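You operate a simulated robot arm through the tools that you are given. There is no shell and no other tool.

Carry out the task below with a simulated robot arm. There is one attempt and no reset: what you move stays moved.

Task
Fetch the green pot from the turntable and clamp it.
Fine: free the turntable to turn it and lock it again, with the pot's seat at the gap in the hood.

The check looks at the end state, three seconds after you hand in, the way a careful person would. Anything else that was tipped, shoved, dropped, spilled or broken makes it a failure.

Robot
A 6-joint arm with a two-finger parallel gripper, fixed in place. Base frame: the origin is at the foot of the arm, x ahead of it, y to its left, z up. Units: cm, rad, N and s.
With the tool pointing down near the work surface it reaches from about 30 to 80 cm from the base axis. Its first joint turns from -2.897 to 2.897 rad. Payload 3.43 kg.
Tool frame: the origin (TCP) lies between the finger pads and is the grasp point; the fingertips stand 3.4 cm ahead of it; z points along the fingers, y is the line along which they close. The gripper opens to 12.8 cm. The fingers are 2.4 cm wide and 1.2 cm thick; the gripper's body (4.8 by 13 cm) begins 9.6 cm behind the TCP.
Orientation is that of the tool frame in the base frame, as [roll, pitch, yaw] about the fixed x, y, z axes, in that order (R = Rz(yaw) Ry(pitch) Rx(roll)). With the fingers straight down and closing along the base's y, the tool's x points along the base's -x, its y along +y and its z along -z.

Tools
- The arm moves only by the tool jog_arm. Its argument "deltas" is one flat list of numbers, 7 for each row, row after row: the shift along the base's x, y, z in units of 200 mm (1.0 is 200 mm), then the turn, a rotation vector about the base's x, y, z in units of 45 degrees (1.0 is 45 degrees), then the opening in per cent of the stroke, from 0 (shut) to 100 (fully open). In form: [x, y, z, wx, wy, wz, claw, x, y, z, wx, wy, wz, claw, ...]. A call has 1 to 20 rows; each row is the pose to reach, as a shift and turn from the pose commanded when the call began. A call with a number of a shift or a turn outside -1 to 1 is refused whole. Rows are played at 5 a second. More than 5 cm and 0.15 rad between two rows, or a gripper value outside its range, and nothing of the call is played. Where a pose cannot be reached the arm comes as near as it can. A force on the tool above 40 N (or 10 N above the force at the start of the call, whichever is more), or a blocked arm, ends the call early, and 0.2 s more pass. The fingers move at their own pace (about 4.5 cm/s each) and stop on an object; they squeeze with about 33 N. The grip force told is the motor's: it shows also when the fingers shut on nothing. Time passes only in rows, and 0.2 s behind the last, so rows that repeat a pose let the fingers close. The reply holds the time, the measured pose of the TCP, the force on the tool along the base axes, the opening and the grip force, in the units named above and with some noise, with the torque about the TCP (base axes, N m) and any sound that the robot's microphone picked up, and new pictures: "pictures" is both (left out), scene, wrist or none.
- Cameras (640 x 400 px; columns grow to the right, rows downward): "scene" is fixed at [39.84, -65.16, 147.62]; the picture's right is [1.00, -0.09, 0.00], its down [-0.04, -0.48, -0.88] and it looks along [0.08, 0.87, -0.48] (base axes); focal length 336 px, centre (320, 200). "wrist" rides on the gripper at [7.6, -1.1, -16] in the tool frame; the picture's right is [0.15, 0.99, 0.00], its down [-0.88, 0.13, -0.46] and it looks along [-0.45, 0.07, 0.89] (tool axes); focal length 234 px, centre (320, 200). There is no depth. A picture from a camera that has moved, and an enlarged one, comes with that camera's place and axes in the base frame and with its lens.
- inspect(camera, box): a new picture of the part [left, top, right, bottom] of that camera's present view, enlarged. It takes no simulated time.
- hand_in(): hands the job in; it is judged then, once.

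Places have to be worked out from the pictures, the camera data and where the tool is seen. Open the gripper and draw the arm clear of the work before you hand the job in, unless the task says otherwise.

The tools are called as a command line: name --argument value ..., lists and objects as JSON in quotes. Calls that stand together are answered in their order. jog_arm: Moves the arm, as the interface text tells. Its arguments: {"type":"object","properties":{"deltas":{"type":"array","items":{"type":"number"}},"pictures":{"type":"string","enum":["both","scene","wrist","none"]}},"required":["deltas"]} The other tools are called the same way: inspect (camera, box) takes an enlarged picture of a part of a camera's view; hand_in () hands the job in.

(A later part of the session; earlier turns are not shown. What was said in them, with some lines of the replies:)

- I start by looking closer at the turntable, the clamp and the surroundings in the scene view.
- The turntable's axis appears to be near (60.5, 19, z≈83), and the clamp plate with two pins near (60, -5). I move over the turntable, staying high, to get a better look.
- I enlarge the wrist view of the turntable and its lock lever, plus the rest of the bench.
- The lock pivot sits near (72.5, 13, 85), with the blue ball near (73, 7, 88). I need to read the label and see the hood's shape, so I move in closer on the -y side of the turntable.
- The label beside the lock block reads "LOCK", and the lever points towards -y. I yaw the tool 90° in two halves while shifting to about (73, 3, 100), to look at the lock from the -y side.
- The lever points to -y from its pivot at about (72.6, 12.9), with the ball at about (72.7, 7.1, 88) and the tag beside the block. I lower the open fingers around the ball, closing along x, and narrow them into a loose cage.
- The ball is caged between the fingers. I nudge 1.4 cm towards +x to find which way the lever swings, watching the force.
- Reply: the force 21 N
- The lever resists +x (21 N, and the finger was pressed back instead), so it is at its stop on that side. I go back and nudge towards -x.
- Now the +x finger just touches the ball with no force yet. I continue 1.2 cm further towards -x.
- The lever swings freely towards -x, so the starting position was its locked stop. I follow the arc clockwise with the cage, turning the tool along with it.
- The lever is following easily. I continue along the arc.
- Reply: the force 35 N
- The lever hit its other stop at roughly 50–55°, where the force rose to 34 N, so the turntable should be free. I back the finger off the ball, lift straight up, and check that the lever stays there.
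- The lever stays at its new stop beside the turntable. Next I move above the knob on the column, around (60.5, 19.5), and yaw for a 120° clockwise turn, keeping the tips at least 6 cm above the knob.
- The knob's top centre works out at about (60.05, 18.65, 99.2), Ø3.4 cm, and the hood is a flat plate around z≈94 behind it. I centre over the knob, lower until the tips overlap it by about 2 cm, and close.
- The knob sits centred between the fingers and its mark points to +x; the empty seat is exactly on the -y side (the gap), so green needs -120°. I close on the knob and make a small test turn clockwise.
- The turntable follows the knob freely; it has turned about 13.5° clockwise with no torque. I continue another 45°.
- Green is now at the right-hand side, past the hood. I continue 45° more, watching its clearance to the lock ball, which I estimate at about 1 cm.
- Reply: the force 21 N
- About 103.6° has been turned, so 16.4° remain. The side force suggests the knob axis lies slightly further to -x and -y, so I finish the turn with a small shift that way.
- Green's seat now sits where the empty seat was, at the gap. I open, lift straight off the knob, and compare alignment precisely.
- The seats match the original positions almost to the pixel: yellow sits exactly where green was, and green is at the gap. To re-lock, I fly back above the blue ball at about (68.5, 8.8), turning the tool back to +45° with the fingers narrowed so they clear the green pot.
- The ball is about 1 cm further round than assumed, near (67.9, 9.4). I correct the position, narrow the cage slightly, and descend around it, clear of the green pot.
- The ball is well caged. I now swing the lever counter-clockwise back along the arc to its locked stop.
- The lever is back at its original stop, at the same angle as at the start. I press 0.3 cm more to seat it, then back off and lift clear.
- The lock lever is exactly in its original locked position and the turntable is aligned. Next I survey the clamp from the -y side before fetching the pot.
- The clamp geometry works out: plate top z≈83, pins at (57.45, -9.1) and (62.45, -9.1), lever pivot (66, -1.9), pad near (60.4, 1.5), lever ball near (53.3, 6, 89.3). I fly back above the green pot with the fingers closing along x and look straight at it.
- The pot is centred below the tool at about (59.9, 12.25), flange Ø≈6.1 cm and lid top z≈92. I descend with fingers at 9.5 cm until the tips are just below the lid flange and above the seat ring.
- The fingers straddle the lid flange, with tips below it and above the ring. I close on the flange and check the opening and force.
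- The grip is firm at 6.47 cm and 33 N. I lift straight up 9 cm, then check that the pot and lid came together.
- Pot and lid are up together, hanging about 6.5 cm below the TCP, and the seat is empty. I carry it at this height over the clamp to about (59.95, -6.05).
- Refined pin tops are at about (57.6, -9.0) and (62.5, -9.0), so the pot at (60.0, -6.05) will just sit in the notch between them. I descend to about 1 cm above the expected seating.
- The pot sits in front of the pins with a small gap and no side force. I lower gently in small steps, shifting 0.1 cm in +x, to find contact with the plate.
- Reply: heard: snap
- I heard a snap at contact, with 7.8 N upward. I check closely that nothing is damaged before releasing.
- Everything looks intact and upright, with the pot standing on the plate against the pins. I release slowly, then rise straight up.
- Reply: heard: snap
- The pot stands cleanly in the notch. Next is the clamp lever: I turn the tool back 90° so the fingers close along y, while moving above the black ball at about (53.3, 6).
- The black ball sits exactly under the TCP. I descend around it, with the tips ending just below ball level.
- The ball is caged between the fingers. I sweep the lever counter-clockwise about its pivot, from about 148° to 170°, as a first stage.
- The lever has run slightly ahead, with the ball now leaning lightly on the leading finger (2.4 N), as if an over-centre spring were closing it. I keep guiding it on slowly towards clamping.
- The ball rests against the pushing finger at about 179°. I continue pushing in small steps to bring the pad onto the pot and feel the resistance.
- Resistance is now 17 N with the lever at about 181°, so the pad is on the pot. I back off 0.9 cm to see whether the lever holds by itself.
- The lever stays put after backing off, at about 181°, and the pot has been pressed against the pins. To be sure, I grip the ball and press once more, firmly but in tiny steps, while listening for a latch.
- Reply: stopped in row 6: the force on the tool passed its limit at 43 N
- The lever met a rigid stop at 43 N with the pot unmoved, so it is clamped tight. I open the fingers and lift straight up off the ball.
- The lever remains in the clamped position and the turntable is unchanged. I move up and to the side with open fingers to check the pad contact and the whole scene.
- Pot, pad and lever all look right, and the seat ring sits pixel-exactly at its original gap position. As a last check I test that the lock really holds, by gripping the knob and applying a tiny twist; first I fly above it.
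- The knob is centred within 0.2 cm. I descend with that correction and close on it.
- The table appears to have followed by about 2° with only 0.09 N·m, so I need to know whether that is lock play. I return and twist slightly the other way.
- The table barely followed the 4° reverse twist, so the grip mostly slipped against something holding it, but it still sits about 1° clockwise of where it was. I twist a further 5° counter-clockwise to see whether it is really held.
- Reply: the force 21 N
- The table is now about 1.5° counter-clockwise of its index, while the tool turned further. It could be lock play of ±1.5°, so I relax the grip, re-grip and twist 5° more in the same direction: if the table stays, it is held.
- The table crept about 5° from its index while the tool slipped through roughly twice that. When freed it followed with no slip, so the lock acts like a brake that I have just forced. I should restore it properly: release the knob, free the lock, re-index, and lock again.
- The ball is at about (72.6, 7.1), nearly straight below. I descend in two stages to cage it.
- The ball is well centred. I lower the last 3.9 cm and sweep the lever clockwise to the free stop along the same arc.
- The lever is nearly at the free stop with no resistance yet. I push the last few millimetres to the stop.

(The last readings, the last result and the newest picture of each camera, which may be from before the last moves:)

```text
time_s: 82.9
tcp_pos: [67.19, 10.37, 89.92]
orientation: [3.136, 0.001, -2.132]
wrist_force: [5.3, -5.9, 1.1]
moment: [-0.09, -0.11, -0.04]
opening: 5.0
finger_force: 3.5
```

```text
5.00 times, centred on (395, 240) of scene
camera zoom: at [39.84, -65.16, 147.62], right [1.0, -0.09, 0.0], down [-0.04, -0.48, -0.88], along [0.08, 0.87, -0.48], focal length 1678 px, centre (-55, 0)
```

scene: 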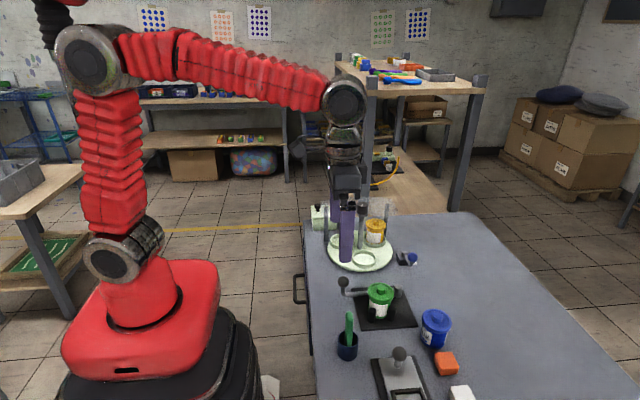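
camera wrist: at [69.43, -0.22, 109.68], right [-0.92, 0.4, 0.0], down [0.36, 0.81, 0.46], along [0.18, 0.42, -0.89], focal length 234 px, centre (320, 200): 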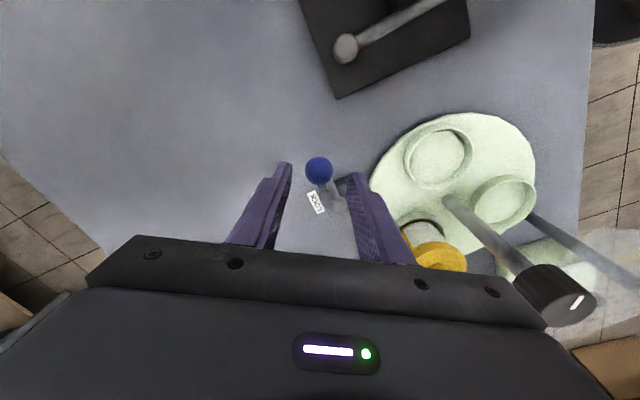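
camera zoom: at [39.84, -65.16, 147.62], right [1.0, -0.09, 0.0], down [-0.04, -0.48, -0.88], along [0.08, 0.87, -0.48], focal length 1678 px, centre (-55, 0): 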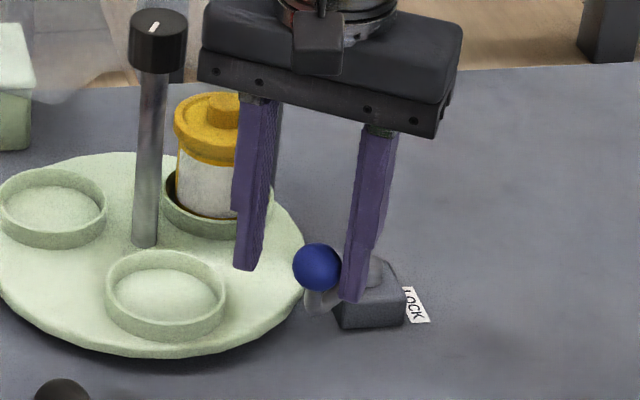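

The lever is at the free stop (8 N). I back off, rise, and return over the knob with the same yaw.

jog_arm --deltas '[0.02, -0.03, 0, 0, 0, 0, 42, 0.02, -0.03, 0, 0, 0, 0, 42, 0.02, -0.03, 0.22, 0, 0, 0, 50, 0.02, -0.03, 0.44, 0, 0, 0, 60, 0.02, -0.03, 0.66, 0, 0, 0, 60, 0.02, -0.03, 0.88, 0, 0, 0, 60, 0.02, -0.03, 0.98, 0, 0, 0, 60]' --pictures "none"

jog_arm --deltas '[-0.13, 0.15, 0, 0, 0, 0, 60, -0.26, 0.3, 0, 0, 0, 0, 60, -0.38, 0.44, 0, 0, 0, 0, 60, -0.38, 0.44, 0, 0, 0, 0, 60]' --pictures "wrist"

inspect --camera "wrist" --box '[220, 100, 420, 240]'

inspect --camera "scene" --box '[300, 190, 430, 275]'

```text
time_s: 84.5
tcp_pos: [67.71, 9.83, 109.4]
orientation: [3.136, 0.001, -2.132]
wrist_force: [0.7, 0.4, 0.2]
moment: [0.02, 0.01, 0.01]
opening: 7.66
finger_force: 0.1
```

```text
time_s: 85.5
tcp_pos: [59.81, 18.71, 109.54]
orientation: [3.137, 0.002, -2.133]
wrist_force: [0.4, -0.4, 0.2]
moment: [-0.01, 0.01, -0.02]
opening: 7.69
finger_force: 0.1
camera wrist: at [56.9, 11.56, 125.46], right [-0.92, 0.4, 0.0], down [0.36, 0.81, 0.46], along [0.18, 0.42, -0.89], focal length 234 px, centre (320, 200)
```

wrist: 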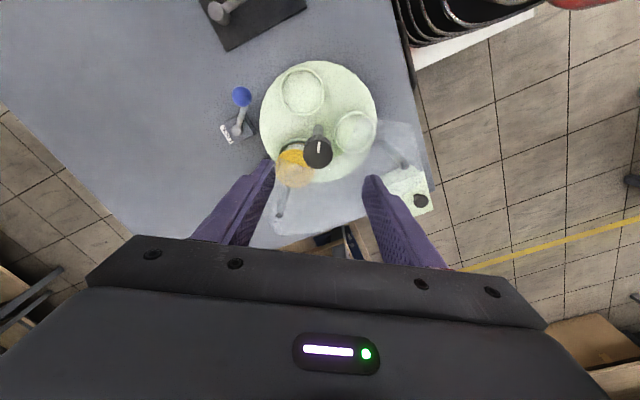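

```text
2.86 times, centred on (320, 170) of wrist
camera zoom: at [56.9, 11.56, 125.46], right [-0.92, 0.4, 0.0], down [0.36, 0.81, 0.46], along [0.18, 0.42, -0.89], focal length 669 px, centre (320, 286)
```

zoom: 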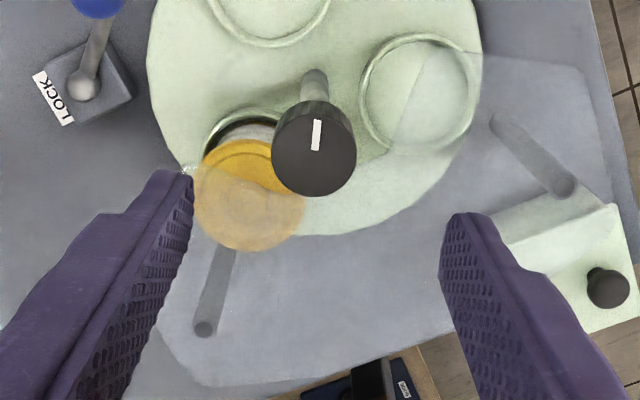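

```text
4.71 times, centred on (365, 232) of scene
camera zoom: at [39.84, -65.16, 147.62], right [1.0, -0.09, 0.0], down [-0.04, -0.48, -0.88], along [0.08, 0.87, -0.48], focal length 1579 px, centre (108, 47)
```

zoom: 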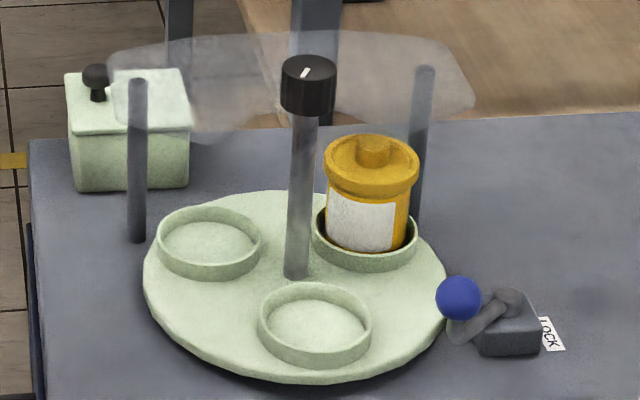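

On freeing the lock, the table returned to its index by itself: the rings are back at the original pixels (ring 258–371, yellow 323–419). So a detent centres it when free and the lock brakes it. I only need to lock again, so I go back above the ball at about (67.9, 9.4).

jog_arm --deltas '[0.14, -0.16, 0, 0, 0, 0, 55, 0.28, -0.32, 0, 0, 0, 0, 45, 0.415, -0.473, 0, 0, 0, 0, 42, 0.415, -0.473, -0.2, 0, 0, 0, 42, 0.415, -0.473, -0.4, 0, 0, 0, 42, 0.415, -0.473, -0.6, 0, 0, 0, 42, 0.415, -0.473, -0.75, 0, 0, 0, 38, 0.415, -0.473, -0.75, 0, 0, 0, 38]' --pictures "wrist"

inspect --camera "wrist" --box '[220, 60, 420, 240]'

```text
time_s: 87.3
tcp_pos: [68.55, 9.01, 94.41]
orientation: [3.136, 0.002, -2.134]
wrist_force: [-0.6, -0.2, -0.6]
moment: [-0.01, 0.02, 0.01]
opening: 4.87
finger_force: 0.1
camera wrist: at [65.45, 1.93, 110.47], right [-0.92, 0.4, 0.0], down [0.36, 0.81, 0.46], along [0.18, 0.42, -0.89], focal length 234 px, centre (320, 200)
```

wrist: 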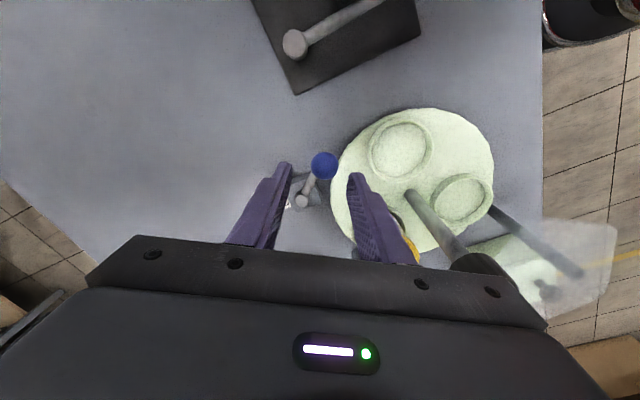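

```text
2.22 times, centred on (320, 150) of wrist
camera zoom: at [65.45, 1.93, 110.47], right [-0.92, 0.4, 0.0], down [0.36, 0.81, 0.46], along [0.18, 0.42, -0.89], focal length 520 px, centre (320, 311)
```

zoom: 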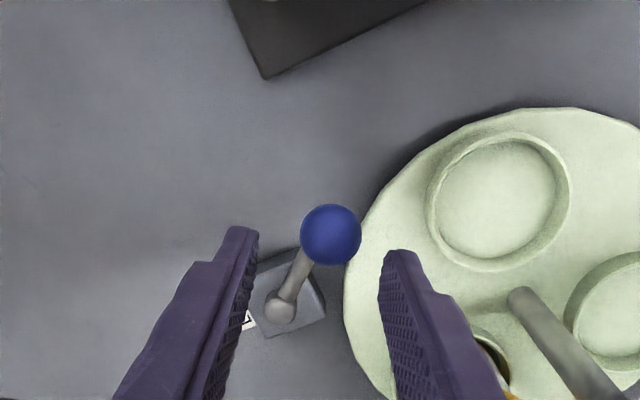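

The ball is at about (68.05, 9.23). I shift slightly and descend to cage it.

jog_arm --deltas '[-0.0175, 0.01, 0, 0, 0, 0, 38, -0.0175, 0.01, -0.12, 0, 0, 0, 38, -0.0175, 0.01, -0.23, 0, 0, 0, 38, -0.0175, 0.01, -0.23, 0, 0, 0, 36]' --pictures "none"

inspect --camera "wrist" --box '[220, 60, 420, 240]'

inspect --camera "scene" --box '[300, 190, 430, 275]'

```text
time_s: 88.3
tcp_pos: [67.93, 9.46, 89.82]
orientation: [3.138, 0.001, -2.133]
wrist_force: [-1.1, -0.3, 0.5]
moment: [0.01, 0.01, 0.0]
opening: 4.6
finger_force: 0.1
```

```text
2.22 times, centred on (320, 150) of wrist
camera zoom: at [64.97, 2.25, 105.83], right [-0.92, 0.4, 0.0], down [0.36, 0.81, 0.46], along [0.18, 0.42, -0.89], focal length 520 px, centre (320, 311)
```

zoom: 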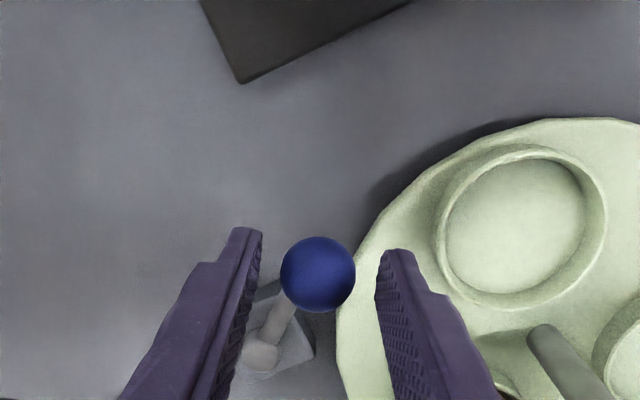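

```text
4.71 times, centred on (365, 232) of scene
camera zoom: at [39.84, -65.16, 147.62], right [1.0, -0.09, 0.0], down [-0.04, -0.48, -0.88], along [0.08, 0.87, -0.48], focal length 1579 px, centre (108, 47)
```

zoom: 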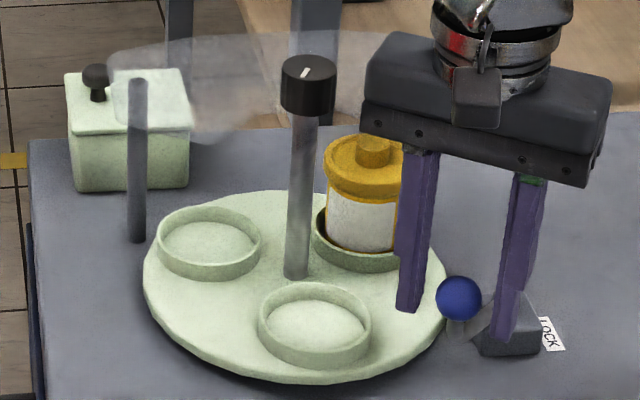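

The ball is caged and the table is at its index. I swing the lever to the locked stop, turning the tool along, and press it firmly.

jog_arm --deltas '[0.027, -0.029, 0, 0, 0, 0, 36, 0.054, -0.0575, 0, 0, 0, 0, 36, 0.088, -0.08, 0, 0, 0, 0.1, 36, 0.125, -0.0975, 0, 0, 0, 0.2, 36, 0.1635, -0.1105, 0, 0, 0, 0.3, 36, 0.204, -0.117, 0, 0, 0, 0.42, 36, 0.2395, -0.1185, 0, 0, 0, 0.52, 36, 0.27, -0.116, 0, 0, 0, 0.6, 36, 0.29, -0.116, 0, 0, 0, 0.6, 36, 0.305, -0.116, 0, 0, 0, 0.6, 36]' --pictures "none"

inspect --camera "wrist" --box '[220, 60, 420, 240]'

inspect --camera "scene" --box '[300, 190, 430, 275]'

```text
time_s: 90.5
tcp_pos: [73.81, 7.16, 89.82]
orientation: [3.133, 0.002, -1.662]
wrist_force: [-14.9, -1.2, 2.8]
moment: [-0.09, 0.27, 0.03]
opening: 5.42
finger_force: 7.3
```

```text
2.22 times, centred on (320, 150) of wrist
camera zoom: at [74.55, -0.65, 105.83], right [-1.0, -0.06, 0.01], down [-0.05, 0.89, 0.46], along [-0.03, 0.46, -0.89], focal length 520 px, centre (320, 311)
```

zoom: 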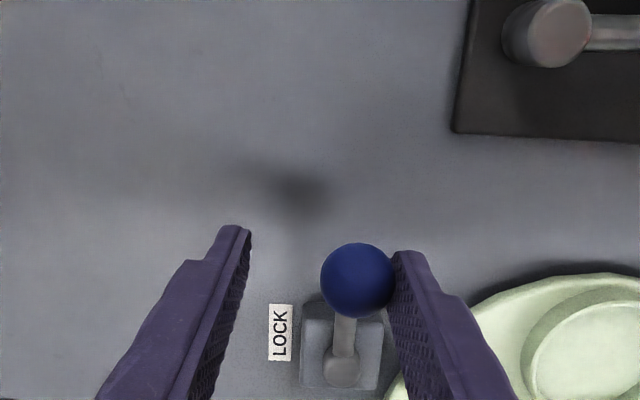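

```text
4.71 times, centred on (365, 232) of scene
camera zoom: at [39.84, -65.16, 147.62], right [1.0, -0.09, 0.0], down [-0.04, -0.48, -0.88], along [0.08, 0.87, -0.48], focal length 1579 px, centre (108, 47)
```

zoom: 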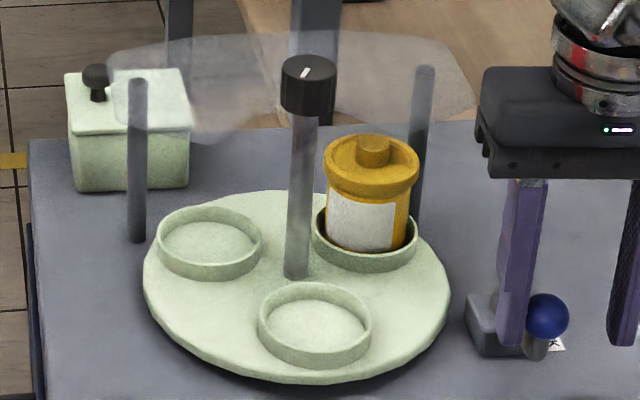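

The lever is hard against its locked stop (15 N) and the table is on its index. I back off, lift clear, and retreat towards the starting pose.

jog_arm --deltas '[-0.035, 0, 0, 0, 0, 0, 40, -0.06, 0, 0, 0, 0, 0, 45, -0.06, 0, 0, 0, 0, 0, 45, -0.06, 0, 0.2, 0, 0, 0, 60, -0.06, 0, 0.42, 0, 0, 0, 80, -0.06, 0, 0.64, 0, 0, 0, 100, -0.06, 0, 0.86, 0, 0, 0, 100, -0.06, 0, 1.0, 0, 0, 0, 100]' --pictures "none"

jog_arm --deltas '[-0.18, -0.05, 0.08, 0, 0, 0, 100, -0.36, -0.1, 0.16, 0, 0, 0, 100, -0.54, -0.15, 0.24, 0, 0, 0, 100, -0.72, -0.2, 0.32, 0, 0, 0, 100, -0.9, -0.25, 0.4, 0, 0, 0, 100, -1.0, -0.3, 0.45, 0, 0, 0, 100, -1.0, -0.3, 0.45, 0, 0, 0, 100]'

inspect --camera "scene" --box '[300, 190, 430, 275]'

inspect --camera "scene" --box '[320, 270, 480, 400]'

```text
time_s: 92.3
tcp_pos: [72.86, 6.84, 109.95]
orientation: [3.137, 0.001, -1.662]
wrist_force: [-0.3, 0.5, -0.3]
moment: [0.02, 0.02, -0.02]
opening: 12.8
finger_force: 0.1
```

```text
time_s: 93.9
tcp_pos: [52.81, 0.89, 118.85]
orientation: [3.136, 0.0, -1.662]
wrist_force: [0.0, -0.1, 0.3]
moment: [-0.02, -0.02, 0.01]
opening: 12.82
finger_force: 0.0
camera wrist: at [53.45, -6.85, 134.8], right [-1.0, -0.06, 0.0], down [-0.05, 0.89, 0.46], along [-0.03, 0.46, -0.89], focal length 234 px, centre (320, 200)
```

scene: 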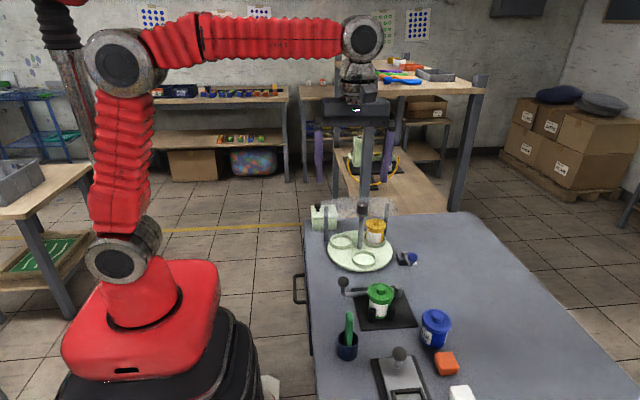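
wrist: 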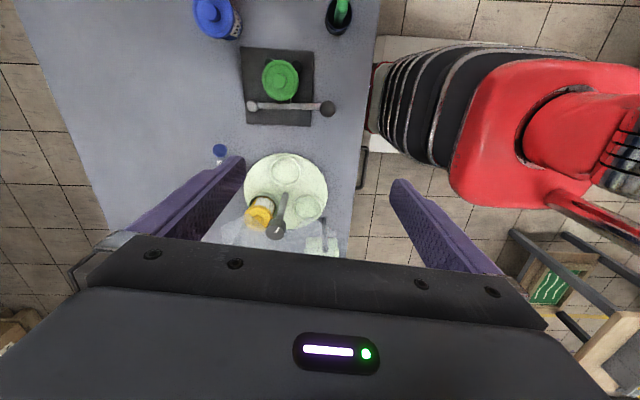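

```text
4.71 times, centred on (365, 232) of scene
camera zoom: at [39.84, -65.16, 147.62], right [1.0, -0.09, 0.0], down [-0.04, -0.48, -0.88], along [0.08, 0.87, -0.48], focal length 1579 px, centre (108, 47)
```

zoom: 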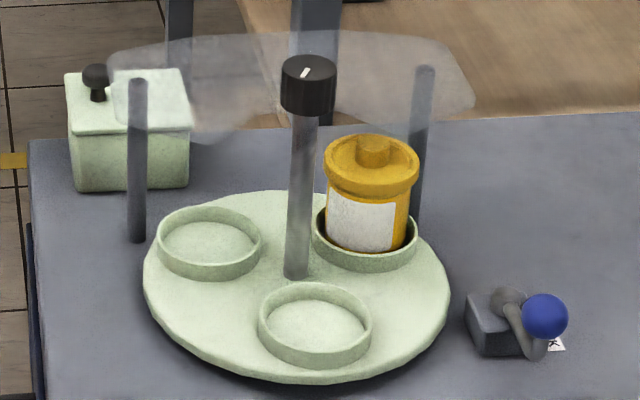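

```text
3.08 times, centred on (400, 335) of scene
camera zoom: at [39.84, -65.16, 147.62], right [1.0, -0.09, 0.0], down [-0.04, -0.48, -0.88], along [0.08, 0.87, -0.48], focal length 1032 px, centre (74, -215)
```

zoom: 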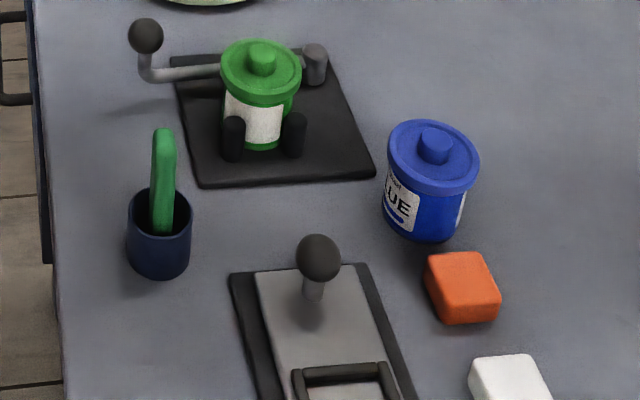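

The end state looks right:
- **Pot:** the green pot is upright between the pins, with the lever pad pressed on it.
- **Turntable:** the empty green seat is at the gap and the lock lever is at its stop.
- **Surroundings:** the yellow pot is still in its seat, nothing else has moved, and the gripper is open and clear.

I hand in.

hand_in

```text
The job is handed in.
```

I took the green pot off the turntable and clamped it. The turntable is locked again with the pot's empty seat at the gap in the hood. I've handed the job in but haven't seen the verdict.

- **Pot:** it stands upright against the two pins with the clamp pad pressed on it. The lever reached a rigid stop and stayed there when I let go.
- **Turntable:** I freed the lock, turned the table 120° clockwise by its knob, and swung the lock lever back to its original stop. The gap seat is within about half a degree of where it started.
- **Lock test:** after clamping, I twisted the knob to test the lock and forced the table about 5° out of place. I freed the lock, saw the table return to position by itself, and locked it again. The lock seems to act as a brake that a strong twist can overcome, and I did not test it again after the second locking.
- **Sounds:** the microphone picked up a snap as the pot touched the clamp plate and another as I released it. I looked closely after the first and saw no damage; later pictures also show the pot intact.
- **Everything else:** in the final pictures the yellow and blue pots and the other items I could see were undisturbed. The gripper is open and clear of the work.
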